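You operate a simulated robot arm through the tools that you are given. There is no shell and no other tool.

The job below is to be done with a simulated robot arm. You get a single attempt, and the scene is never put back.

TASK
Warm the hair oil: fill the yellow beaker with warm water and stand the bottle in it.
Fine: shower-side basin, to about its ring; cold on before hot, hot off before cold; the beaker goes back where it stood. Set down upright: what you pick out, hair oil bottle.

Only the result counts: the job must be done as asked and must still hold three seconds after the hand-in. Knocking over, shifting, dropping, spilling or breaking anything else fails it.

THE ROBOT
A 7-joint arm with a two-finger parallel gripper, fixed in place. Base frame: the origin is on the floor under the middle of its stand, x ahead of it, y to its left, z up; the work surface is at about z = 880. Units: mm, rad, N and s.
With the tool pointing down near the work surface it reaches from about 400 to 900 mm from the base axis. Its first joint turns from -2.496 to 2.496 rad. Payload 3 kg.
The tool frame sits at the grasp point between the pads (the TCP): z along the fingers, y along the line on which they close. The tips reach 30 mm beyond it. Largest opening 94 mm; finger width 28, thickness 10; the body of the gripper, 50 by 96 mm, starts 55 mm behind the TCP.
Orientation is that of the tool frame in the base frame, as a unit quaternion [x, y, z, w]. With the fingers straight down and closing along the base's y, the tool's x points along the base's -x, its y along +y and its z along -z.

THE INTERFACE
- The arm moves only by the tool play_rows. Its argument "rows" is a list of rows, each a list of 3 entries, a list of its own where there are three numbers: the shift along the base's x, y, z in units of 30 mm (1.0 is 30 mm), then the turn, a rotation vector about the base's x, y, z in units of 5 degrees (1.0 is 5 degrees), then the gripper command, from -1 (fully open) to 1 (shut), values between in proportion. In form: [[[dx, dy, dz], [ax, ay, az], gripper], ...]. A call has 1 to 20 rows; each row shifts and turns the commanded pose from where the row before left it. A call with a number of a shift or a turn outside -1 to 1 is refused whole. Rows are played at 5 a second. More than 50 mm and 0.15 rad between two rows, or a gripper value outside its range, and nothing of the call is played. Where a pose cannot be reached the arm comes as near as it can. A force on the tool above 40 N (or 10 N above the force at the start of the call, whichever is more), or a blocked arm, ends the call early, and 0.2 s more pass. The fingers move at their own pace (about 72 mm/s each) and stop on an object; they squeeze with about 36 N. The grip force told is the motor's: it shows also when the fingers shut on nothing. Time passes only in rows, and 0.2 s behind the last, so rows that do not move let the fingers close. It gives the time, the measured TCP pose, the force on the tool (base axes), the opening and the grip force at its end, in the units of the frame above (readings bear some noise), with the torque about the TCP (base axes, N m) and any sound that the robot's microphone picked up, and new pictures: "pictures" is both (left out), scene, wrist or none.
- Cameras (640 x 400 px; columns grow to the right, rows downward): "scene" is fixed at [399.6, 651.2, 1616.1]; the picture's right is [-0.51, -0.86, 0.00], its down [-0.83, 0.49, -0.28] and it looks along [0.24, -0.14, -0.96] (base axes); focal length 298 px, centre (320, 200). "wrist" rides on the gripper at [76, 14, -102] in the tool frame; the picture's right is [-0.18, 0.98, 0.00], its down [-0.75, -0.14, -0.64] and it looks along [-0.63, -0.12, 0.77] (tool axes); focal length 243 px, centre (320, 200). There is no depth. A picture from a camera that has moved, and an enlarged one, comes with that camera's place and axes in the base frame and with its lens.
- inspect(camera, box): a new picture of the part [left, top, right, bottom] of that camera's present view, enlarged. The clock stands still meanwhile.
- sign_off(): hands the job in; it is judged then, once.

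Nothing tells you positions but the pictures and the camera data. Unless the task says otherwise, let go and move clear before handing in.

The tools are called after ">>>" as a command line: name --argument value ..., lists and objects as JSON in quotes. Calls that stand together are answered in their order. play_rows: Moves the arm, as the interface text tells. Its arguments: {"type":"object","properties":{"rows":{"type":"array"},"pictures":{"type":"string","enum":["both","scene","wrist","none"]}},"required":["rows"]} The other tools are called the same way: inspect (camera, box) takes an enlarged picture of a part of a camera's view; sign_off () hands the job in.

At the start:

```text
time: 0.0
tool_pos: [412.0, 502.6, 1136.0]
tool_rot: [-0.001, 1.0, -0.001, 0.0]
force: [-0.6, -0.2, -0.1]
wrist_torque: [-0.03, -0.04, 0.03]
opening: 93.9
grasp_force: 0.0
```

scene: 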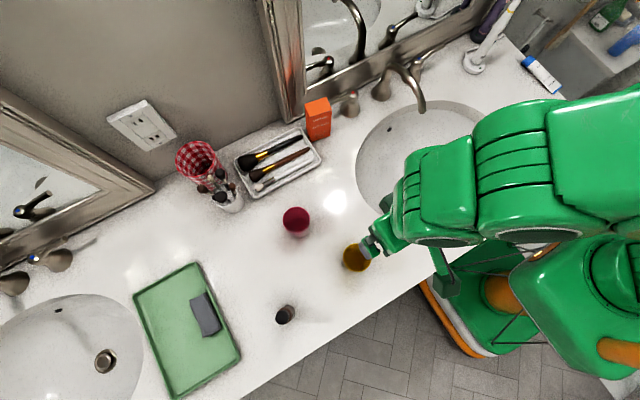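
wrist: 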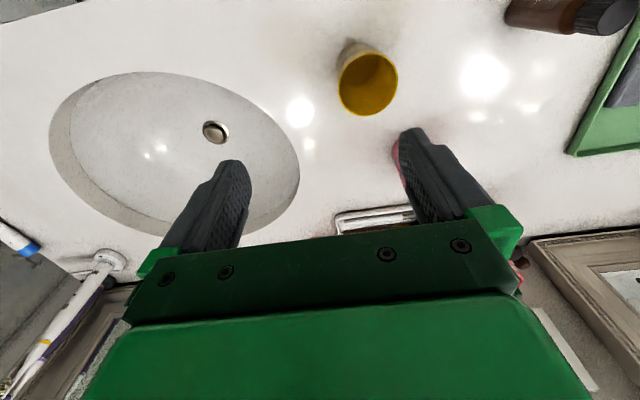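

I see a vanity with two basins: one on the left with a tap at the far left, and one on the right (partly behind the arm) with a tap, near a shower on the right. A yellow beaker stands near the arm, with a red beaker and a dark-brown bottle close by. I'll look closer before moving.

>>> inspect --camera "scene" --box '[220, 160, 420, 340]'

>>> inspect --camera "scene" --box '[320, 40, 560, 190]'

>>> inspect --camera "scene" --box '[0, 200, 180, 400]'

>>> inspect --camera "wrist" --box '[300, 0, 640, 200]'

>>> inspect --camera "scene" --box '[440, 0, 640, 120]'

```text
2.22 times, centred on (320, 250) of scene
camera zoom: at [399.6, 651.2, 1616.1], right [-0.51, -0.86, 0.0], down [-0.83, 0.49, -0.28], along [0.24, -0.14, -0.96], focal length 663 px, centre (320, 89)
```

zoom: 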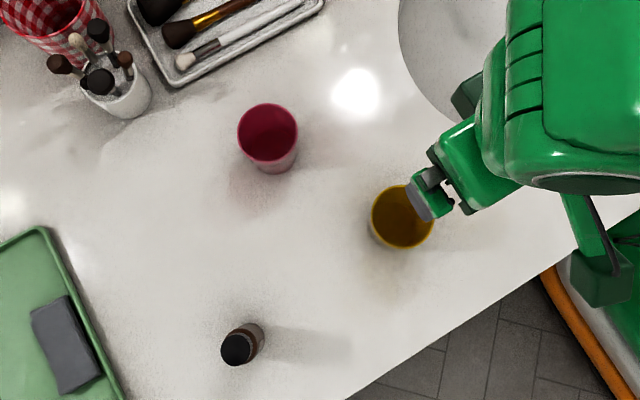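

```text
2.67 times, centred on (440, 115) of scene
camera zoom: at [399.6, 651.2, 1616.1], right [-0.51, -0.86, 0.0], down [-0.83, 0.49, -0.28], along [0.24, -0.14, -0.96], focal length 795 px, centre (0, 427)
```

zoom: 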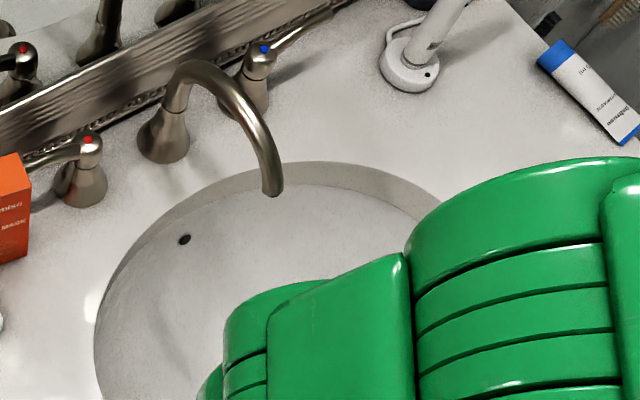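

```text
2.00 times, centred on (90, 300) of scene
camera zoom: at [399.6, 651.2, 1616.1], right [-0.51, -0.86, 0.0], down [-0.83, 0.49, -0.28], along [0.24, -0.14, -0.96], focal length 596 px, centre (780, 0)
```

zoom: 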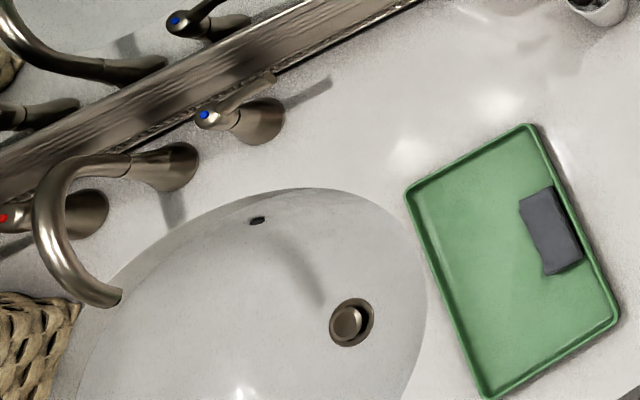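

```text
1.88 times, centred on (470, 100) of wrist
camera zoom: at [337.2, 517.0, 1237.2], right [0.18, 0.98, 0.0], down [0.75, -0.14, 0.64], along [0.63, -0.12, -0.77], focal length 457 px, centre (38, 388)
```

zoom: 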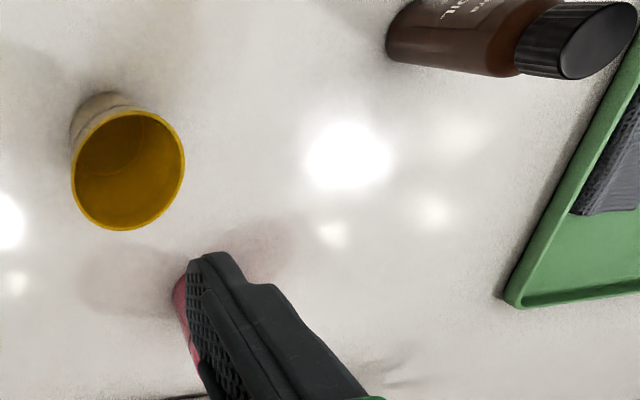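

```text
3.20 times, centred on (540, 60) of scene
camera zoom: at [399.6, 651.2, 1616.1], right [-0.51, -0.86, 0.0], down [-0.83, 0.49, -0.28], along [0.24, -0.14, -0.96], focal length 954 px, centre (-384, 648)
```

zoom: 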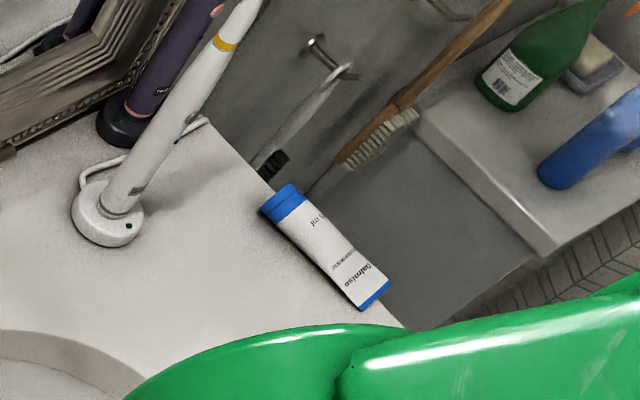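

The shower is on the right (the -y side), so the right-hand basin is the one to use. Its hot lever (red) is on the +y side and its cold lever (blue) on the -y side. I'll read the bottle label and study the beaker more closely.

>>> inspect --camera "wrist" --box '[490, 0, 640, 60]'

>>> inspect --camera "wrist" --box '[320, 30, 420, 130]'

>>> inspect --camera "scene" --box '[260, 290, 310, 340]'

>>> inspect --camera "scene" --box '[330, 220, 390, 280]'

```text
4.27 times, centred on (565, 30) of wrist
camera zoom: at [337.2, 517.0, 1237.2], right [0.18, 0.98, 0.0], down [0.75, -0.14, 0.64], along [0.63, -0.12, -0.77], focal length 1035 px, centre (-725, 925)
```

zoom: 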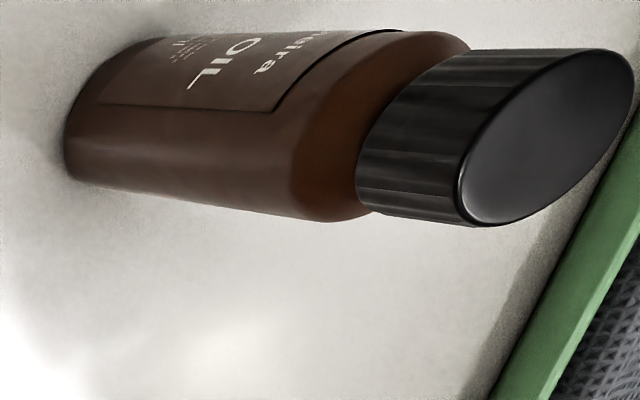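

```text
4.00 times, centred on (370, 80) of wrist
camera zoom: at [337.2, 517.0, 1237.2], right [0.18, 0.98, 0.0], down [0.75, -0.14, 0.64], along [0.63, -0.12, -0.77], focal length 970 px, centre (120, 680)
```

zoom: 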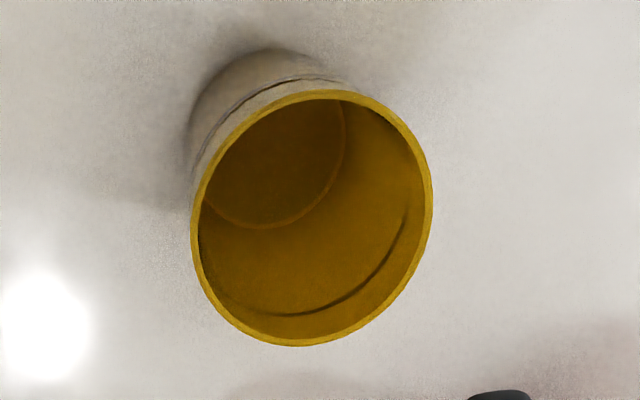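

```text
8.00 times, centred on (285, 315) of scene
camera zoom: at [399.6, 651.2, 1616.1], right [-0.51, -0.86, 0.0], down [-0.83, 0.49, -0.28], along [0.24, -0.14, -0.96], focal length 2386 px, centre (600, -720)
```

zoom: 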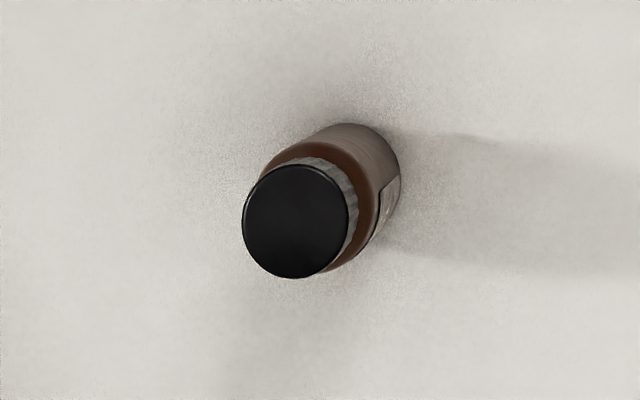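

```text
6.67 times, centred on (360, 250) of scene
camera zoom: at [399.6, 651.2, 1616.1], right [-0.51, -0.86, 0.0], down [-0.83, 0.49, -0.28], along [0.24, -0.14, -0.96], focal length 1988 px, centre (53, -133)
```

zoom: 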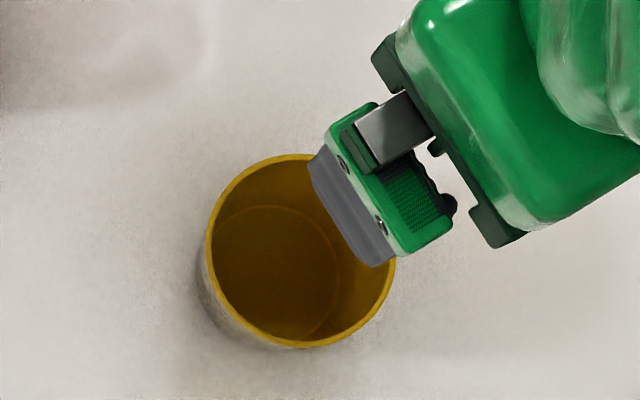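

The bottle label reads "...OIL", so this is the hair oil, with its top around z≈1000 near (388, 741). The yellow beaker's rim is at about (410, 552), with an inner ring mark. Next I'll move over the right-hand basin to look at the taps.

>>> play_rows --rows '[[[0.1, -0.4, 0.3], [0, 0, 0], -1], [[0.2, -0.8, 0.3], [0, 0, 0], -1], [[0.2, -0.9, 0.3], [0, 0, 0], -1], [[0.2, -0.9, 0.2], [0, 0, 0], -1], [[0.2, -0.9, 0.2], [0, 0, 0], -1], [[0.2, -0.9, 0], [0, 0, 0], -1], [[0.2, -0.9, 0], [0, 0, 0], -1], [[0.2, -0.9, 0], [0, 0, 0], -1], [[0.2, -0.8, 0], [0, 0, 0], -1], [[0.2, -0.5, 0], [0, 0, 0], -1], [[0.1, -0.3, 0], [0, 0, 0], -1]]'

```text
time: 2.4
tool_pos: [472.9, 256.1, 1173.9]
tool_rot: [0.0, 1.0, 0.0, 0.0]
force: [-0.9, -0.4, 0.6]
wrist_torque: [-0.02, 0.02, 0.01]
opening: 94.0
grasp_force: 0.1
camera wrist: at [397.0, 270.3, 1276.4], right [0.18, 0.98, 0.0], down [0.75, -0.14, 0.64], along [0.63, -0.12, -0.77], focal length 243 px, centre (320, 200)
```

scene: 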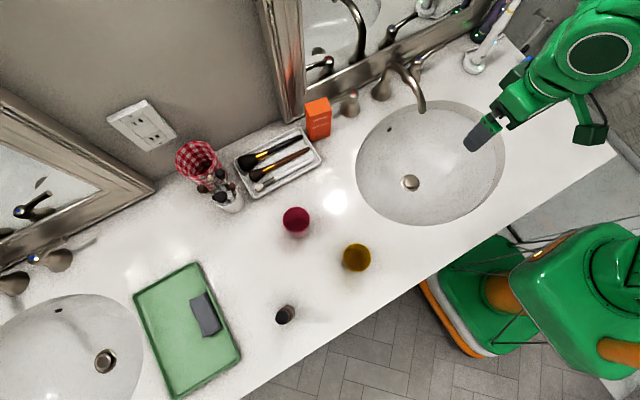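
wrist: 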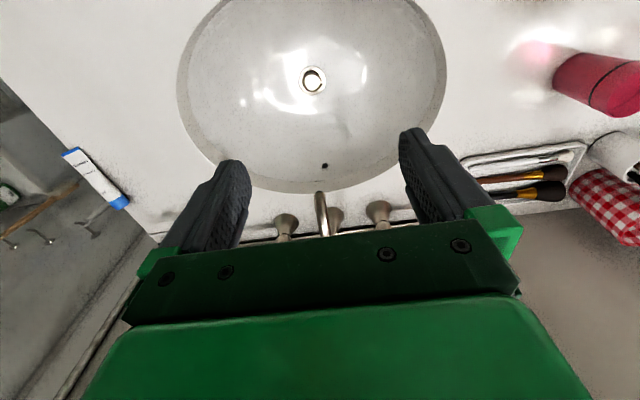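

The taps are hidden behind the gripper in this view. I'll move forward, high above the basin, to get them into clear view.

>>> play_rows --rows '[[[0.4, 0, 0.2], [0, 0, 0], -1], [[0.8, 0, 0.3], [0, 0, 0], -1], [[0.9, -0.1, 0.2], [0, 0, 0], -1], [[0.9, -0.1, 0], [0, 0, 0], -1], [[0.9, -0.1, 0], [0, 0, 0], -1], [[0.9, 0, 0], [0, 0, 0], -1], [[0.9, 0, 0], [0, 0, 0], -1], [[0.6, 0, 0], [0, 0, 0], -1], [[0.3, 0, 0], [0, 0, 0], -1]]'

```text
time: 4.4
tool_pos: [670.7, 247.5, 1195.6]
tool_rot: [0.0, 1.0, 0.0, -0.001]
force: [0.3, -0.6, -1.1]
wrist_torque: [0.0, 0.0, -0.02]
opening: 93.8
grasp_force: 0.1
camera wrist: at [595.5, 261.6, 1297.4], right [0.18, 0.98, 0.0], down [0.75, -0.14, 0.64], along [0.63, -0.12, -0.77], focal length 243 px, centre (320, 200)
```

scene: 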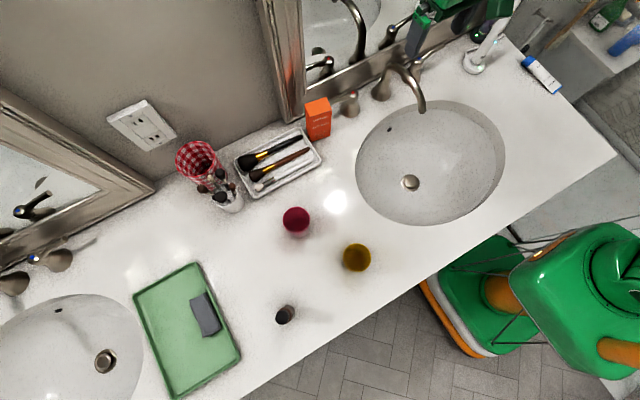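
wrist: 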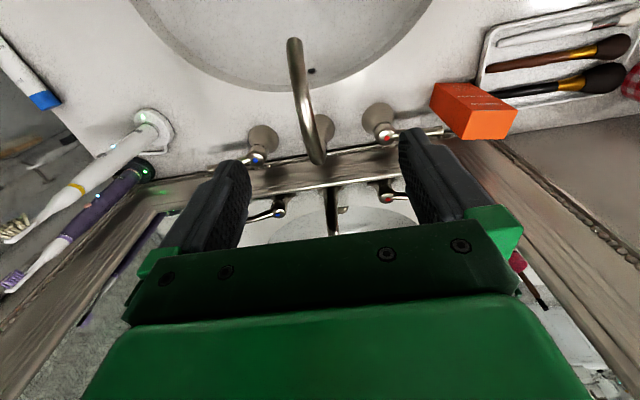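

>>> inspect --camera "wrist" --box '[200, 20, 460, 240]'

>>> inspect --camera "scene" --box '[290, 40, 490, 170]'

>>> inspect --camera "scene" --box '[330, 220, 390, 280]'

>>> inspect --camera "scene" --box '[340, 90, 520, 240]'

```text
1.82 times, centred on (330, 130) of wrist
camera zoom: at [595.5, 261.6, 1297.4], right [0.18, 0.98, 0.0], down [0.75, -0.14, 0.64], along [0.63, -0.12, -0.77], focal length 441 px, centre (302, 327)
```

zoom: 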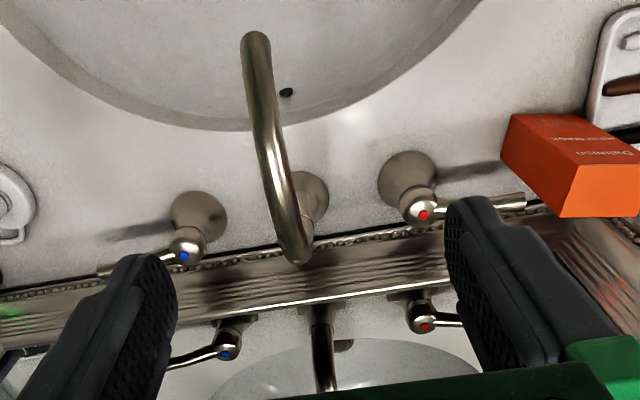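

```text
3.08 times, centred on (390, 105) of scene
camera zoom: at [399.6, 651.2, 1616.1], right [-0.51, -0.86, 0.0], down [-0.83, 0.49, -0.28], along [0.24, -0.14, -0.96], focal length 918 px, centre (105, 492)
```

zoom: 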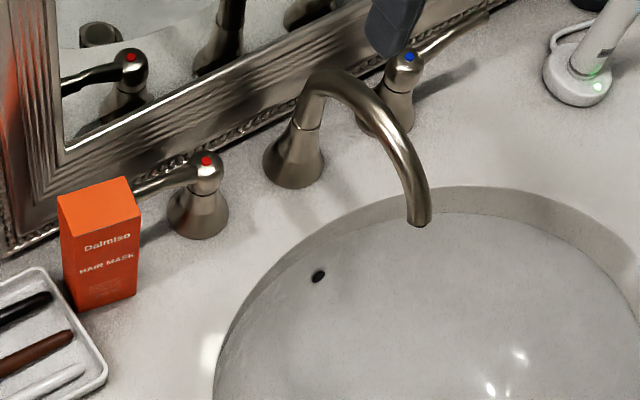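

```text
6.67 times, centred on (360, 250) of scene
camera zoom: at [399.6, 651.2, 1616.1], right [-0.51, -0.86, 0.0], down [-0.83, 0.49, -0.28], along [0.24, -0.14, -0.96], focal length 1988 px, centre (53, -133)
```

zoom: 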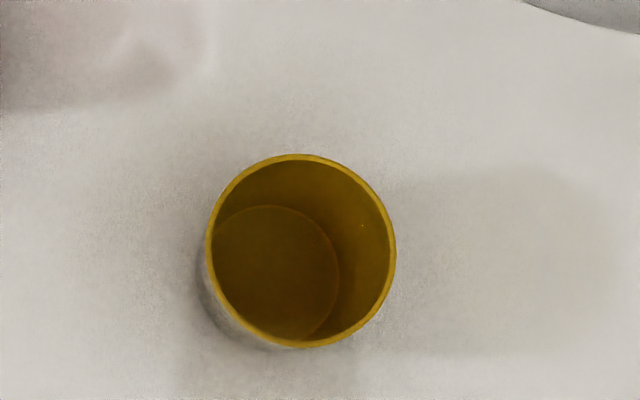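

```text
2.67 times, centred on (430, 165) of scene
camera zoom: at [399.6, 651.2, 1616.1], right [-0.51, -0.86, 0.0], down [-0.83, 0.49, -0.28], along [0.24, -0.14, -0.96], focal length 795 px, centre (27, 293)
```

zoom: 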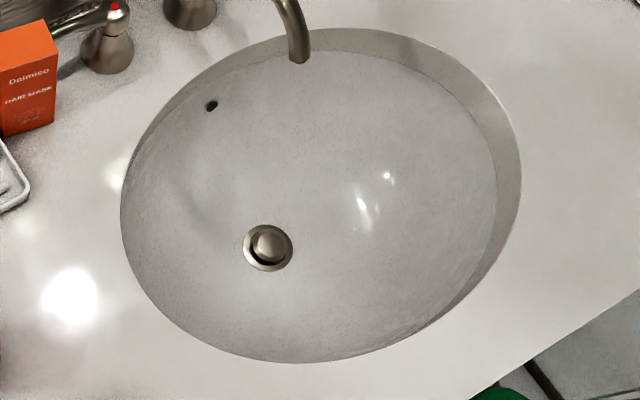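

Triangulated so far:
- **Spout outlet:** (628, 224, 968)
- **Hot lever pivot:** (777, 330, 949), pointing +y
- **Cold lever pivot:** (779, 117, 944), pointing -y

The mirror frame sits close behind the levers. I'll turn the tool 90° and look at the gap behind the hot lever.

>>> play_rows --rows '[[[0, 0.1, -0.1], [0, 0, 1], -1], [[0, 0.1, -0.1], [0, 0, 1], -1], [[0, 0.1, -0.1], [0, 0, 1], -1], [[0, 0.1, -0.1], [0, 0, 1], -1], [[0, 0.1, -0.1], [0, 0, 1], -1], [[0, 0.1, -0.1], [0, 0, 1], -1], [[0, 0.1, -0.1], [0, 0, 1], -1], [[0, 0.1, -0.1], [0, 0, 1], -1], [[0, 0.1, -0.1], [0, 0, 1], -1], [[0, 0.1, -0.1], [0, 0, 1], -1], [[0, 0.1, -0.1], [0, 0, 1], -1], [[0, 0.1, -0.1], [0, 0, 1], -1], [[0, 0.1, -0.1], [0, 0, 1], -1], [[0, 0.1, -0.1], [0, 0, 1], -1], [[0, 0.1, -0.1], [0, 0, 1], -1], [[0, 0.1, -0.1], [0, 0, 1], -1], [[0, 0.1, -0.1], [0, 0, 1], -1], [[0, 0, 0], [0, 0, 1], -1]]'

```text
time: 8.2
tool_pos: [670.7, 297.2, 1143.9]
tool_rot: [0.708, -0.707, 0.0, 0.0]
force: [-0.1, -0.2, 0.4]
wrist_torque: [0.01, 0.02, 0.0]
opening: 93.8
grasp_force: 0.0
camera wrist: at [657.3, 222.6, 1246.1], right [-0.98, 0.18, 0.0], down [0.14, 0.75, 0.64], along [0.12, 0.63, -0.77], focal length 243 px, centre (320, 200)
```

scene: 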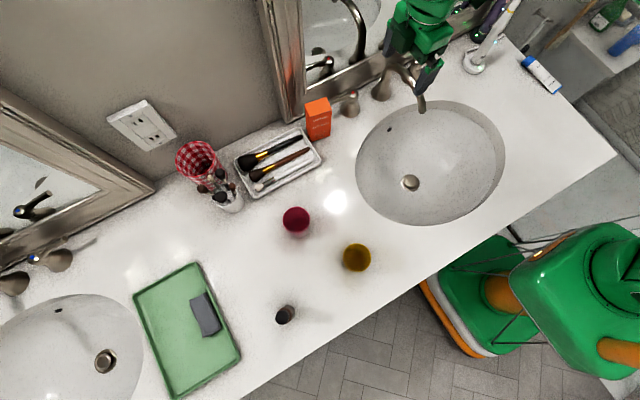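
wrist: 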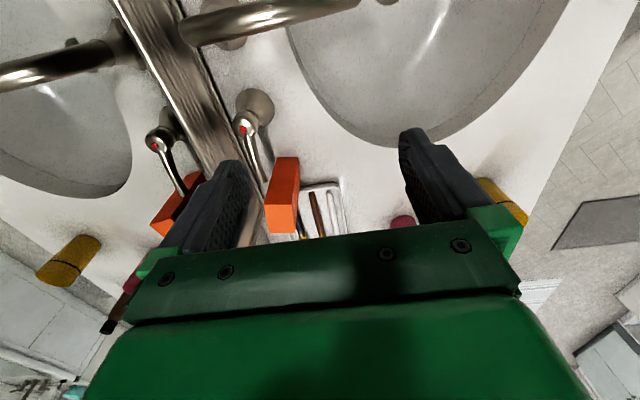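

>>> inspect --camera "wrist" --box '[100, 60, 340, 240]'

>>> inspect --camera "wrist" --box '[20, 210, 140, 310]'

```text
2.22 times, centred on (220, 150) of wrist
camera zoom: at [657.3, 222.6, 1246.1], right [-0.98, 0.18, 0.0], down [0.14, 0.75, 0.64], along [0.12, 0.63, -0.77], focal length 539 px, centre (542, 311)
```

zoom: 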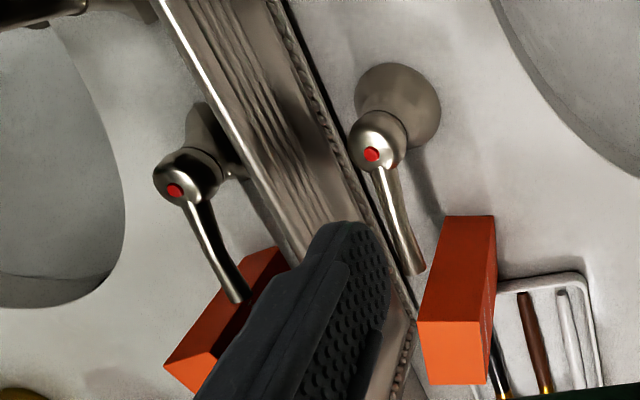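

```text
4.00 times, centred on (80, 260) of wrist
camera zoom: at [657.3, 222.6, 1246.1], right [-0.98, 0.18, 0.0], down [0.14, 0.75, 0.64], along [0.12, 0.63, -0.77], focal length 970 px, centre (1280, -40)
```

zoom: 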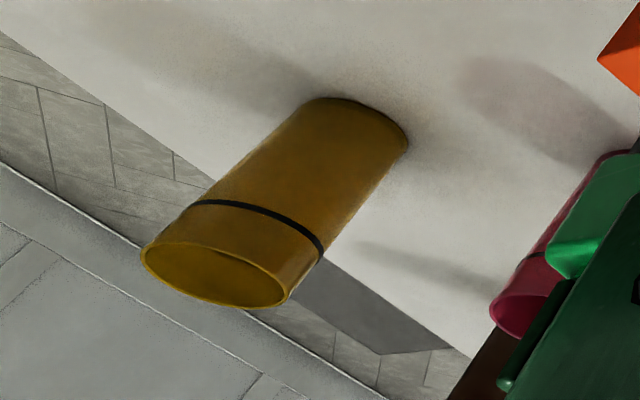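

The mirror glass is at x≈840, and the beaker's reflection shows its black ring at roughly three-quarters of its height. I'll come down near the hot lever to measure the gap behind it, without touching anything.

>>> play_rows --rows '[[[0.4, 0.5, 0], [0, 0, 0], -1], [[0.5, 0.8, -0.3], [0, 0, 0], -1], [[0.5, 0.8, -0.6], [0, 0, 0], -1], [[0.5, 0.7, -0.8], [0, 0, 0], -1], [[0.2, 0.2, -0.8], [0, 0, 0], -1], [[0, 0, -0.5], [0, 0, 0], -1], [[0, 0, 0], [0, 0, 0], -1]]'

```text
time: 9.8
tool_pos: [732.5, 387.8, 1053.4]
tool_rot: [0.707, -0.707, 0.0, 0.0]
force: [-0.8, 0.3, 0.4]
wrist_torque: [-0.02, -0.01, -0.02]
opening: 93.9
grasp_force: 0.1
camera wrist: at [719.6, 312.6, 1156.0], right [-0.98, 0.18, 0.0], down [0.14, 0.75, 0.64], along [0.12, 0.63, -0.77], focal length 243 px, centre (320, 200)
```

scene: 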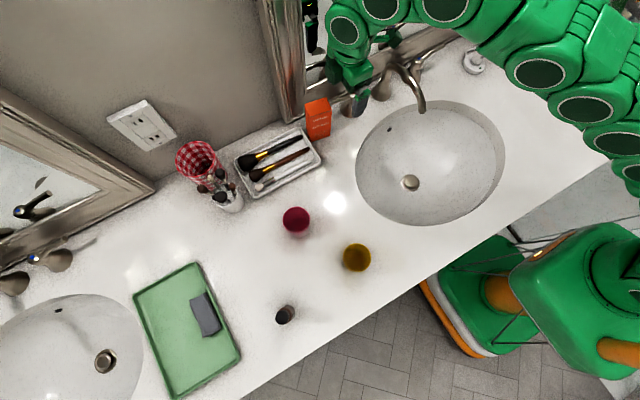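
wrist: 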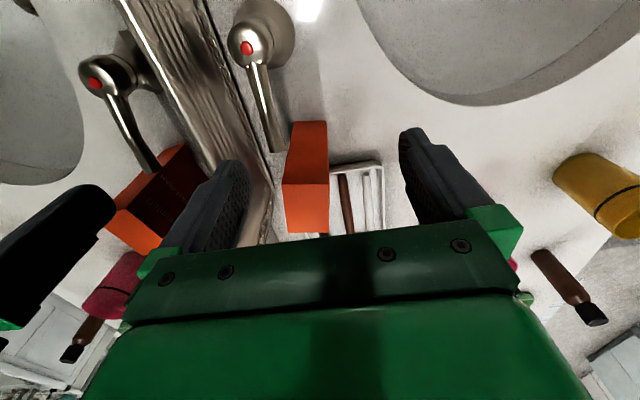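

>>> inspect --camera "wrist" --box '[60, 0, 340, 175]'

>>> inspect --camera "wrist" --box '[520, 130, 640, 250]'

>>> inspect --camera "wrist" --box '[220, 90, 340, 200]'

```text
2.29 times, centred on (200, 88) of wrist
camera zoom: at [719.6, 312.6, 1156.0], right [-0.98, 0.18, 0.0], down [0.14, 0.75, 0.64], along [0.12, 0.63, -0.77], focal length 555 px, centre (594, 457)
```

zoom: 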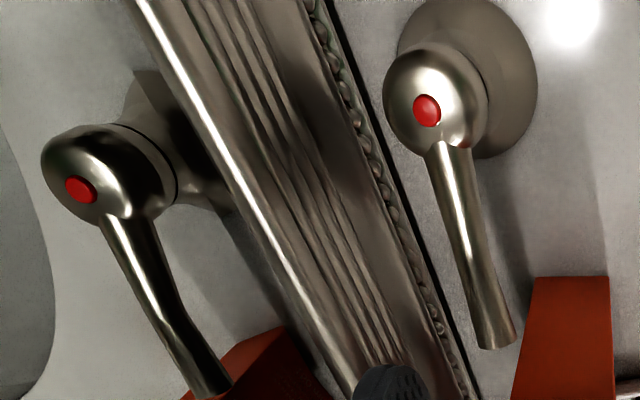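

```text
3.33 times, centred on (580, 190) of wrist
camera zoom: at [719.6, 312.6, 1156.0], right [-0.98, 0.18, 0.0], down [0.14, 0.75, 0.64], along [0.12, 0.63, -0.77], focal length 809 px, centre (-547, 233)
```

zoom: 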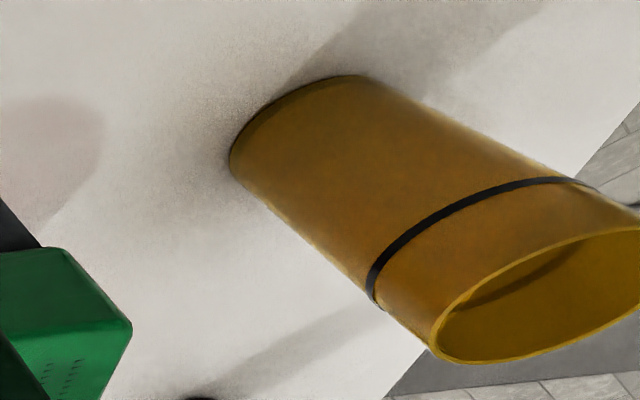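

```text
3.64 times, centred on (280, 145) of wrist
camera zoom: at [719.6, 312.6, 1156.0], right [-0.98, 0.18, 0.0], down [0.14, 0.75, 0.64], along [0.12, 0.63, -0.77], focal length 882 px, centre (466, 400)
```

zoom: 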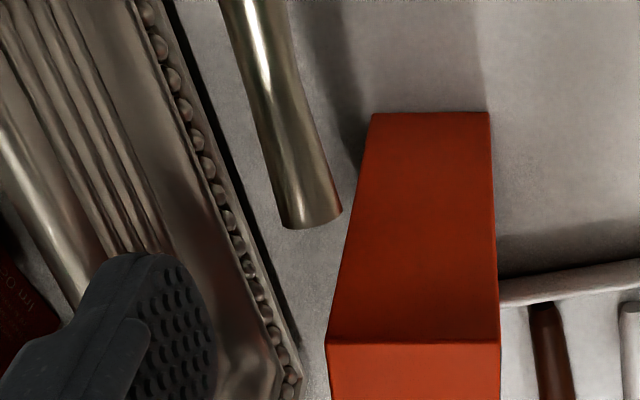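

The frame's front face is at about x≈818, so there's roughly 30 mm behind the lever, which is enough for one finger. The orange box's rear corner is very close to the lever tip, so I'll look almost straight down there to check the clearance.

>>> play_rows --rows '[[[0, 0, 0.8], [0, 0, 0], 0], [[0.2, 0.5, 0.8], [0, 0, 0], 0], [[0.2, 0.8, 0.2], [0, 0, 0], 0], [[0.1, 0.8, 0], [0, 0, 0], 0], [[0, 0.7, 0], [0, 0, 0], 0], [[0, 0.3, 0], [0, 0, 0], 0], [[0, 0, 0], [0, 0, 0], 0]]' --pictures "wrist"

```text
time: 11.4
tool_pos: [732.4, 414.6, 1090.4]
tool_rot: [0.707, -0.707, 0.0, 0.0]
force: [1.8, 0.5, -0.2]
wrist_torque: [0.03, 0.0, 0.03]
opening: 47.3
grasp_force: 0.0
out of reach, approached as far as the arm can: row 2, 3, 4, 5, 6
camera wrist: at [718.8, 339.1, 1193.3], right [-0.98, 0.18, 0.0], down [0.14, 0.75, 0.64], along [0.12, 0.63, -0.77], focal length 243 px, centre (320, 200)
```

wrist: 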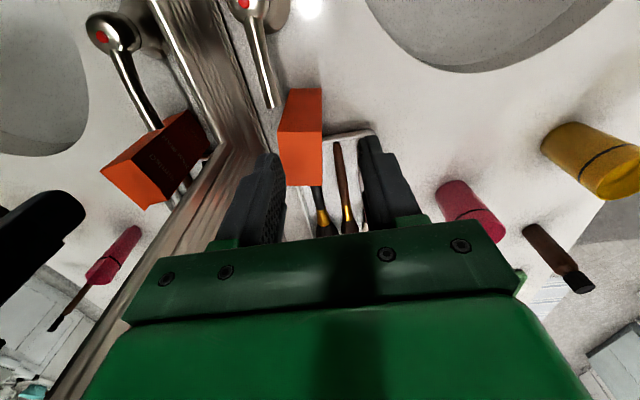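

>>> inspect --camera "wrist" --box '[220, 40, 340, 140]'

>>> inspect --camera "wrist" --box '[520, 100, 640, 210]'

>>> inspect --camera "wrist" --box '[510, 205, 610, 305]'

```text
4.00 times, centred on (280, 90) of wrist
camera zoom: at [718.8, 339.1, 1193.3], right [-0.98, 0.18, 0.0], down [0.14, 0.75, 0.64], along [0.12, 0.63, -0.77], focal length 970 px, centre (480, 640)
```

zoom: 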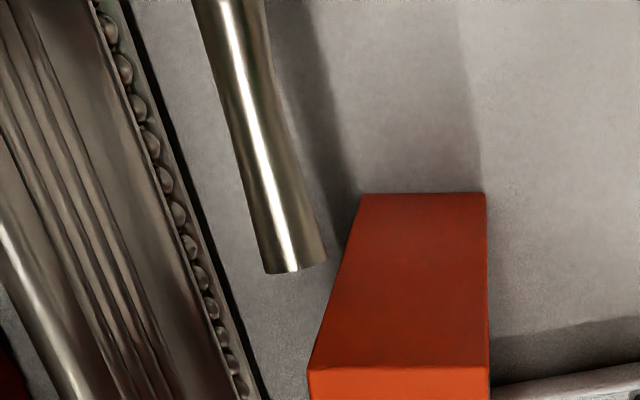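

```text
3.64 times, centred on (580, 155) of wrist
camera zoom: at [718.8, 339.1, 1193.3], right [-0.98, 0.18, 0.0], down [0.14, 0.75, 0.64], along [0.12, 0.63, -0.77], focal length 882 px, centre (-626, 364)
```

zoom: 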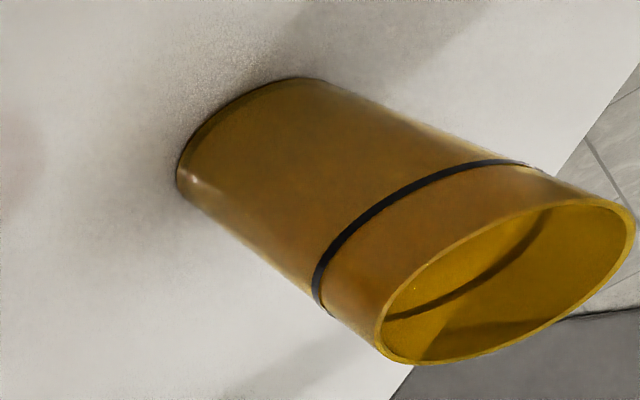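

```text
4.00 times, centred on (560, 255) of wrist
camera zoom: at [718.8, 339.1, 1193.3], right [-0.98, 0.18, 0.0], down [0.14, 0.75, 0.64], along [0.12, 0.63, -0.77], focal length 970 px, centre (-640, -20)
```

zoom: 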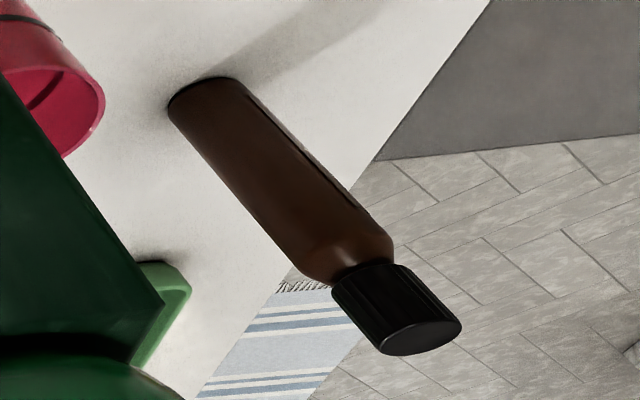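

The box edge is about 88 mm from the hot lever's pivot and the lever tip about 84 mm, so the lever should just clear it. Cold comes on first, so I'll back off and move towards the cold lever at y≈117.

>>> play_rows --rows '[[[-0.4, -0.8, 0], [0, 0, 0], 0], [[-0.4, -0.9, 0], [0, 0, 0], 0], [[-0.4, -0.9, 0.1], [0, 0, 0], 0], [[-0.2, -0.9, 0.1], [0, 0, 0], 0], [[0, 0, 0], [0, 0, 0], 0]]' --pictures "none"

```text
time: 12.6
tool_pos: [690.8, 308.8, 1095.8]
tool_rot: [-0.707, 0.707, 0.0, 0.0]
force: [0.2, 0.8, -0.7]
wrist_torque: [0.03, -0.02, 0.05]
opening: 47.2
grasp_force: 0.1
```

>>> play_rows --rows '[[[0, -0.5, 0], [0, 0, 0], -1], [[0, -0.9, 0], [0, 0, 0], -1], [[0, -1, 0], [0, 0, 0], -1], [[0, -1, 0], [0, 0, 0], -1], [[0.1, -1, 0], [0, 0, 0], -1], [[0.2, -1, 0], [0, 0, 0], -1], [[0.2, -1, 0], [0, 0, 0], -1], [[0.2, -1, 0], [0, 0, 0], -1], [[0.2, -0.6, -0.5], [0, 0, 0], -1], [[0.2, -0.2, -0.7], [0, 0, 0], -1], [[0, 0, 0], [0, 0, 0], -1]]'

```text
time: 15.0
tool_pos: [723.6, 61.1, 1060.3]
tool_rot: [0.707, -0.707, 0.001, 0.0]
force: [-0.3, 0.1, 0.4]
wrist_torque: [0.01, 0.02, -0.01]
opening: 93.8
grasp_force: 0.0
camera wrist: at [710.2, -13.5, 1162.4], right [-0.98, 0.18, 0.0], down [0.14, 0.75, 0.64], along [0.12, 0.63, -0.77], focal length 243 px, centre (320, 200)
```

scene: 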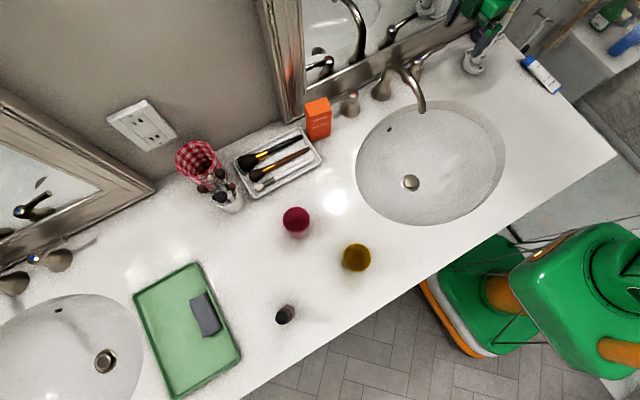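
wrist: 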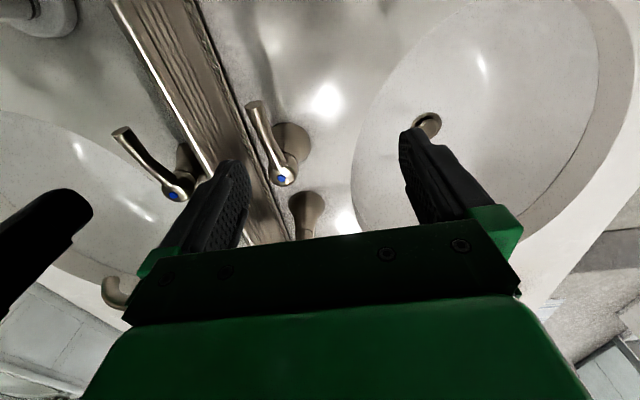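

>>> inspect --camera "wrist" --box '[110, 60, 350, 240]'

>>> inspect --camera "scene" --box '[380, 0, 520, 120]'

```text
2.22 times, centred on (230, 150) of wrist
camera zoom: at [710.2, -13.5, 1162.4], right [-0.98, 0.18, 0.0], down [0.14, 0.75, 0.64], along [0.12, 0.63, -0.77], focal length 539 px, centre (520, 311)
```

zoom: 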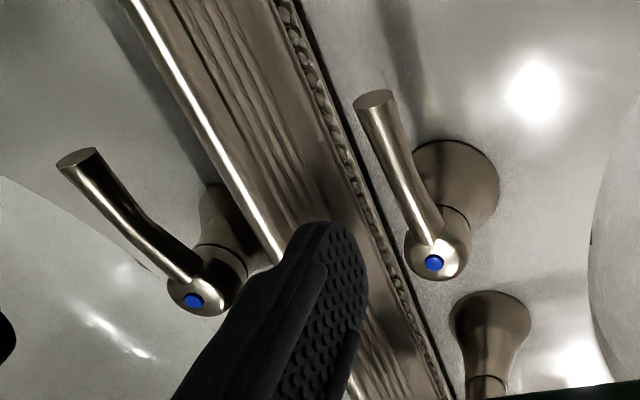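

```text
3.33 times, centred on (450, 60) of scene
camera zoom: at [399.6, 651.2, 1616.1], right [-0.51, -0.86, 0.0], down [-0.83, 0.49, -0.28], along [0.24, -0.14, -0.96], focal length 994 px, centre (-113, 667)
```

zoom: 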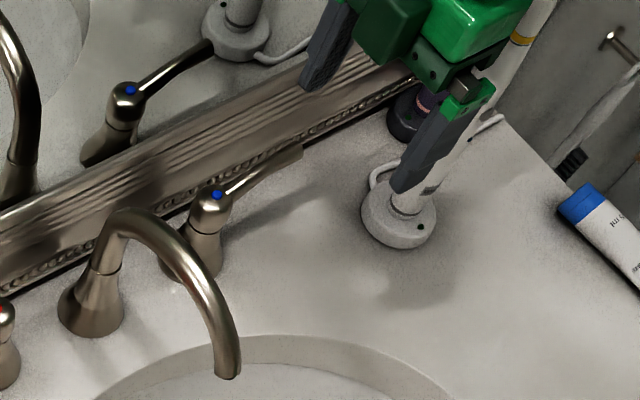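

The cold lever runs from (777, 122) to about (778, 43) at z≈948. I'll line up the rear finger (+x side) to drop into the gap behind the lever, and look again before going fully down.

>>> play_rows --rows '[[[0.4, 0.1, -0.3], [0, 0, 0], -1], [[0.4, 0, -0.7], [0, 0, 0], -1], [[0, 0, -0.7], [0, 0, 0], -1], [[0, 0, -0.3], [0, 0, 0], -1], [[0, 0, 0], [0, 0, 0], -1]]'

>>> inspect --camera "wrist" --box '[150, 60, 350, 210]'

>>> inspect --camera "scene" --box '[380, 0, 520, 120]'

```text
time: 16.2
tool_pos: [746.7, 65.2, 1001.0]
tool_rot: [-0.707, 0.707, 0.0, 0.0]
force: [-0.1, 0.2, -0.1]
wrist_torque: [-0.01, -0.03, -0.02]
opening: 94.3
grasp_force: 0.0
camera wrist: at [733.9, -9.5, 1102.9], right [-0.98, 0.18, 0.0], down [0.14, 0.75, 0.64], along [0.12, 0.63, -0.77], focal length 243 px, centre (320, 200)
```

scene: 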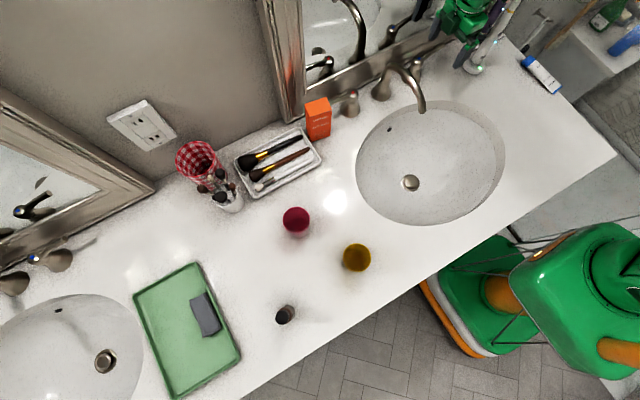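
wrist: 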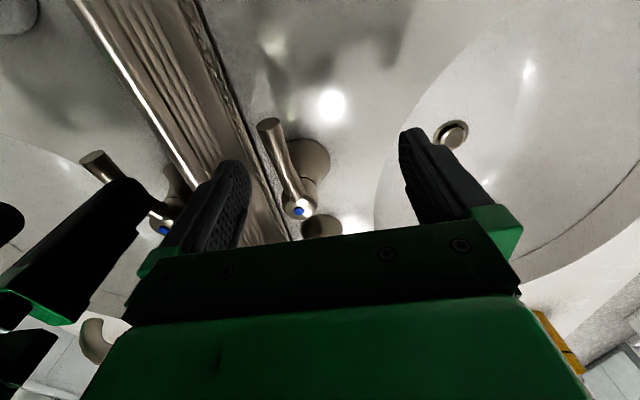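

```text
2.67 times, centred on (250, 135) of wrist
camera zoom: at [733.9, -9.5, 1102.9], right [-0.98, 0.18, 0.0], down [0.14, 0.75, 0.64], along [0.12, 0.63, -0.77], focal length 647 px, centre (507, 373)
```

zoom: 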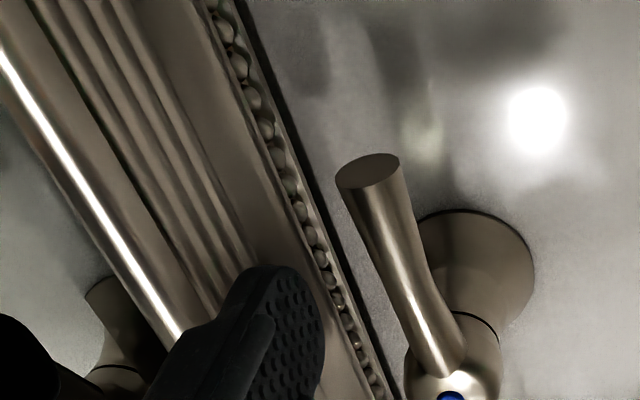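

```text
3.33 times, centred on (450, 60) of scene
camera zoom: at [399.6, 651.2, 1616.1], right [-0.51, -0.86, 0.0], down [-0.83, 0.49, -0.28], along [0.24, -0.14, -0.96], focal length 994 px, centre (-113, 667)
```

zoom: 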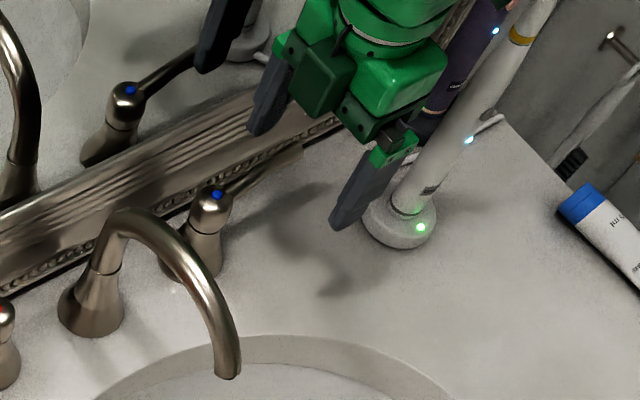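

>>> play_rows --rows '[[[0, 0, -0.5], [0, 0, 0], -1], [[0, 0, -0.5], [0, 0, 0], -1], [[0, 0, -0.4], [0, 0, 0], -1], [[0, 0, 0], [0, 0, 0], -1]]'

>>> inspect --camera "wrist" --box '[170, 80, 350, 230]'

>>> inspect --camera "scene" --box '[380, 0, 520, 120]'

```text
time: 17.2
tool_pos: [747.8, 65.7, 959.8]
tool_rot: [0.707, -0.707, 0.001, 0.0]
force: [-0.3, -0.4, -0.9]
wrist_torque: [0.01, 0.01, -0.02]
opening: 93.8
grasp_force: 0.0
camera wrist: at [734.6, -9.3, 1061.9], right [-0.98, 0.18, 0.0], down [0.14, 0.75, 0.64], along [0.12, 0.63, -0.77], focal length 243 px, centre (320, 200)
```

scene: 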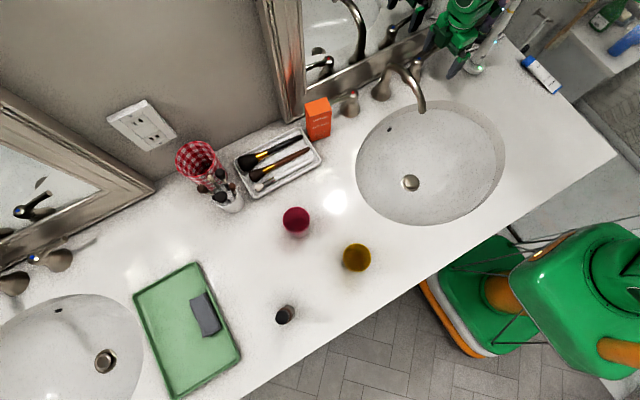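
wrist: 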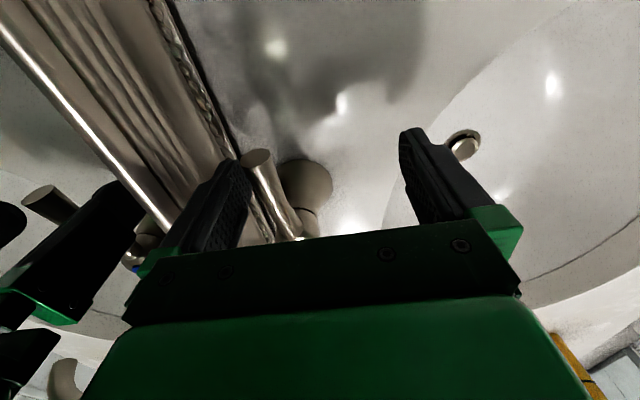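

```text
2.67 times, centred on (260, 155) of wrist
camera zoom: at [734.6, -9.3, 1061.9], right [-0.98, 0.18, 0.0], down [0.14, 0.75, 0.64], along [0.12, 0.63, -0.77], focal length 647 px, centre (480, 320)
```

zoom: 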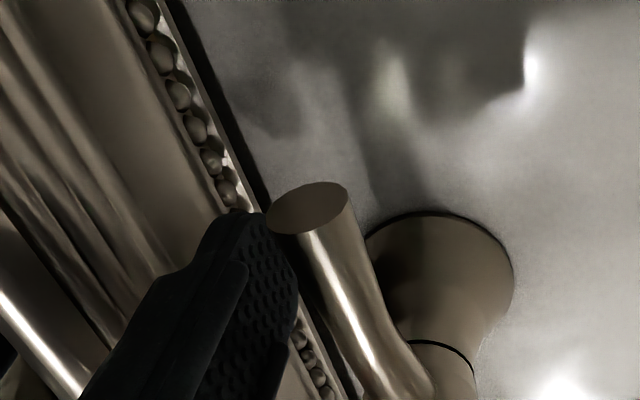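

```text
3.33 times, centred on (450, 60) of scene
camera zoom: at [399.6, 651.2, 1616.1], right [-0.51, -0.86, 0.0], down [-0.83, 0.49, -0.28], along [0.24, -0.14, -0.96], focal length 994 px, centre (-113, 667)
```

zoom: 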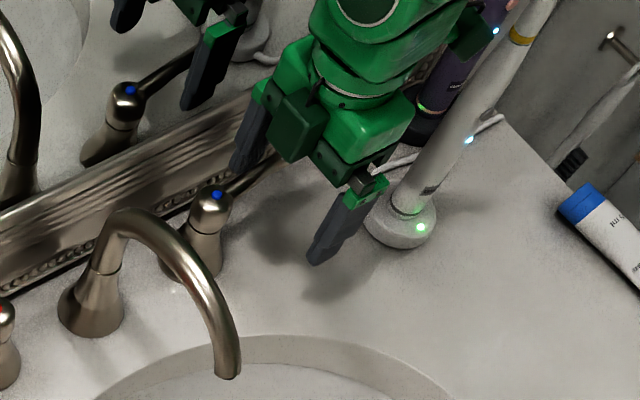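

The finger is behind the cold lever. I'll pull gently towards -x and watch the force.

>>> play_rows --rows '[[[-0.3, 0, 0], [0, 0, 0], -1], [[-0.3, 0, 0], [0, 0, 0], -1], [[-0.3, 0, 0], [0, 0, 0], -1], [[0, 0, 0], [0, 0, 0], -1]]' --pictures "wrist"

>>> inspect --camera "scene" --box '[380, 0, 520, 120]'

```text
time: 18.2
tool_pos: [721.7, 65.8, 959.0]
tool_rot: [-0.707, 0.708, -0.001, -0.001]
force: [1.3, -1.8, 1.2]
wrist_torque: [-0.03, -0.11, -0.08]
opening: 94.1
grasp_force: 0.1
camera wrist: at [707.6, -10.0, 1062.2], right [-0.98, 0.18, 0.0], down [0.14, 0.75, 0.64], along [0.12, 0.63, -0.77], focal length 243 px, centre (320, 200)
```

wrist: 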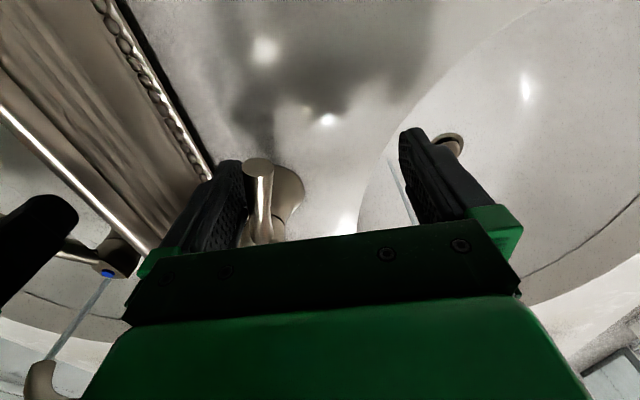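

```text
3.33 times, centred on (450, 60) of scene
camera zoom: at [399.6, 651.2, 1616.1], right [-0.51, -0.86, 0.0], down [-0.83, 0.49, -0.28], along [0.24, -0.14, -0.96], focal length 994 px, centre (-113, 667)
```

zoom: 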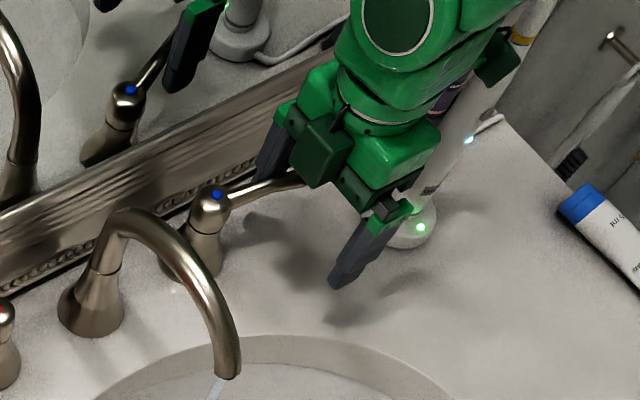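

Water has started with the lever about 20° open. I'll open cold a bit further.

>>> play_rows --rows '[[[-0.3, 0, 0], [0, 0, 0], -1], [[-0.3, 0, 0], [0, 0, 0], -1], [[0, 0, 0], [0, 0, 0], -1]]' --pictures "wrist"

>>> inspect --camera "scene" --box '[380, 20, 520, 140]'

```text
time: 19.0
tool_pos: [701.9, 65.9, 958.8]
tool_rot: [0.707, -0.707, 0.0, 0.0]
force: [0.4, 0.0, -0.3]
wrist_torque: [0.01, 0.03, -0.01]
opening: 94.3
grasp_force: 0.1
camera wrist: at [689.6, -9.9, 1061.4], right [-0.98, 0.18, 0.0], down [0.14, 0.75, 0.64], along [0.12, 0.63, -0.77], focal length 243 px, centre (320, 200)
```

wrist: 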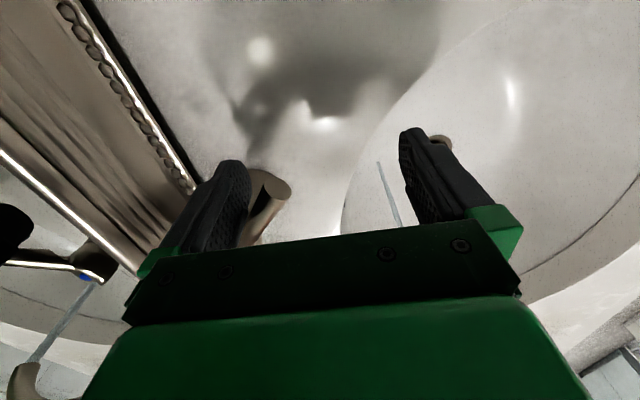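

```text
3.33 times, centred on (450, 80) of scene
camera zoom: at [399.6, 651.2, 1616.1], right [-0.51, -0.86, 0.0], down [-0.83, 0.49, -0.28], along [0.24, -0.14, -0.96], focal length 994 px, centre (-113, 600)
```

zoom: 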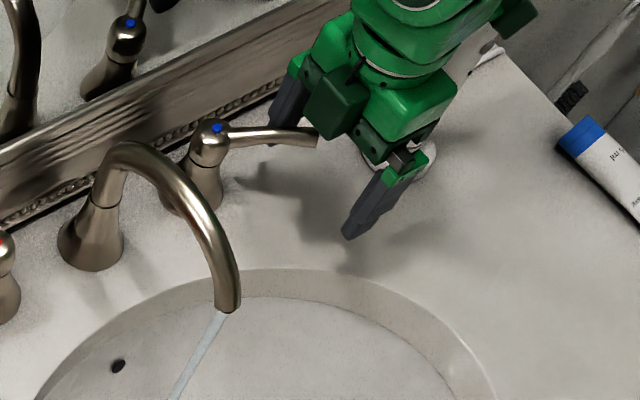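

Cold is about 40° open and the stream falls vertically. I'll lift out and go over the spout to the hot lever.

>>> play_rows --rows '[[[0.15, 0, 0], [0, 0, 0], -1], [[0, 0, 0.6], [0, 0, 0], -1], [[0, 0, 1], [0, 0, 0], -1], [[-0.2, 0.3, 1], [0, 0, 0], -1], [[-0.2, 0.8, 0.9], [0, 0, 0], -1], [[0, 1, 0.5], [0, 0, 0], -1], [[0, 1, 0], [0, 0, 0], -1], [[0, 1, 0], [0, 0, 0], -1], [[0, 1, 0], [0, 0, 0], -1], [[0, 1, 0], [0, 0, 0], -1], [[0, 1, 0], [0, 0, 0], -1], [[0.1, 1, 0], [0, 0, 0], -1], [[0.2, 1, 0], [0, 0, 0], -1], [[0.3, 0.9, -0.2], [0, 0, 0], -1], [[0.3, 0.5, -0.5], [0, 0, 0], -1], [[0.2, 0.15, -0.6], [0, 0, 0], -1], [[0, 0, 0], [0, 0, 0], -1]]'

```text
time: 22.6
tool_pos: [727.8, 385.9, 1040.1]
tool_rot: [-0.707, 0.707, 0.001, 0.0]
force: [0.7, 0.2, 0.1]
wrist_torque: [-0.02, -0.01, 0.03]
opening: 93.8
grasp_force: 0.1
camera wrist: at [714.1, 310.7, 1142.4], right [-0.98, 0.18, 0.0], down [0.14, 0.75, 0.64], along [0.12, 0.63, -0.77], focal length 243 px, centre (320, 200)
```

scene: 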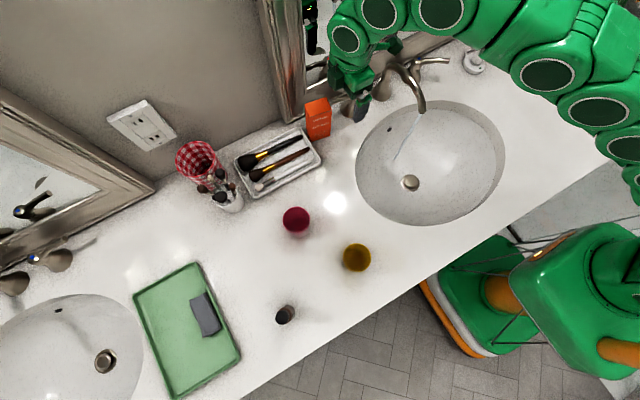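
wrist: 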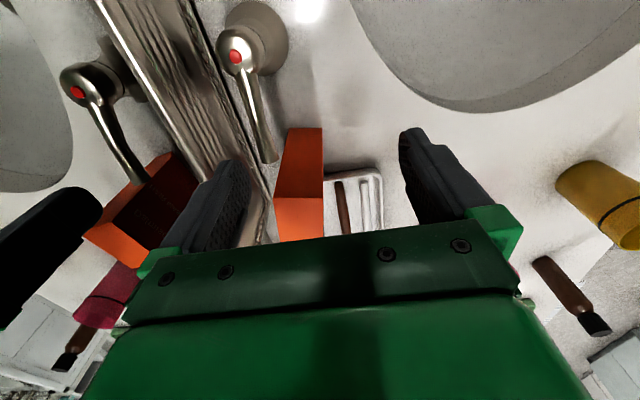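

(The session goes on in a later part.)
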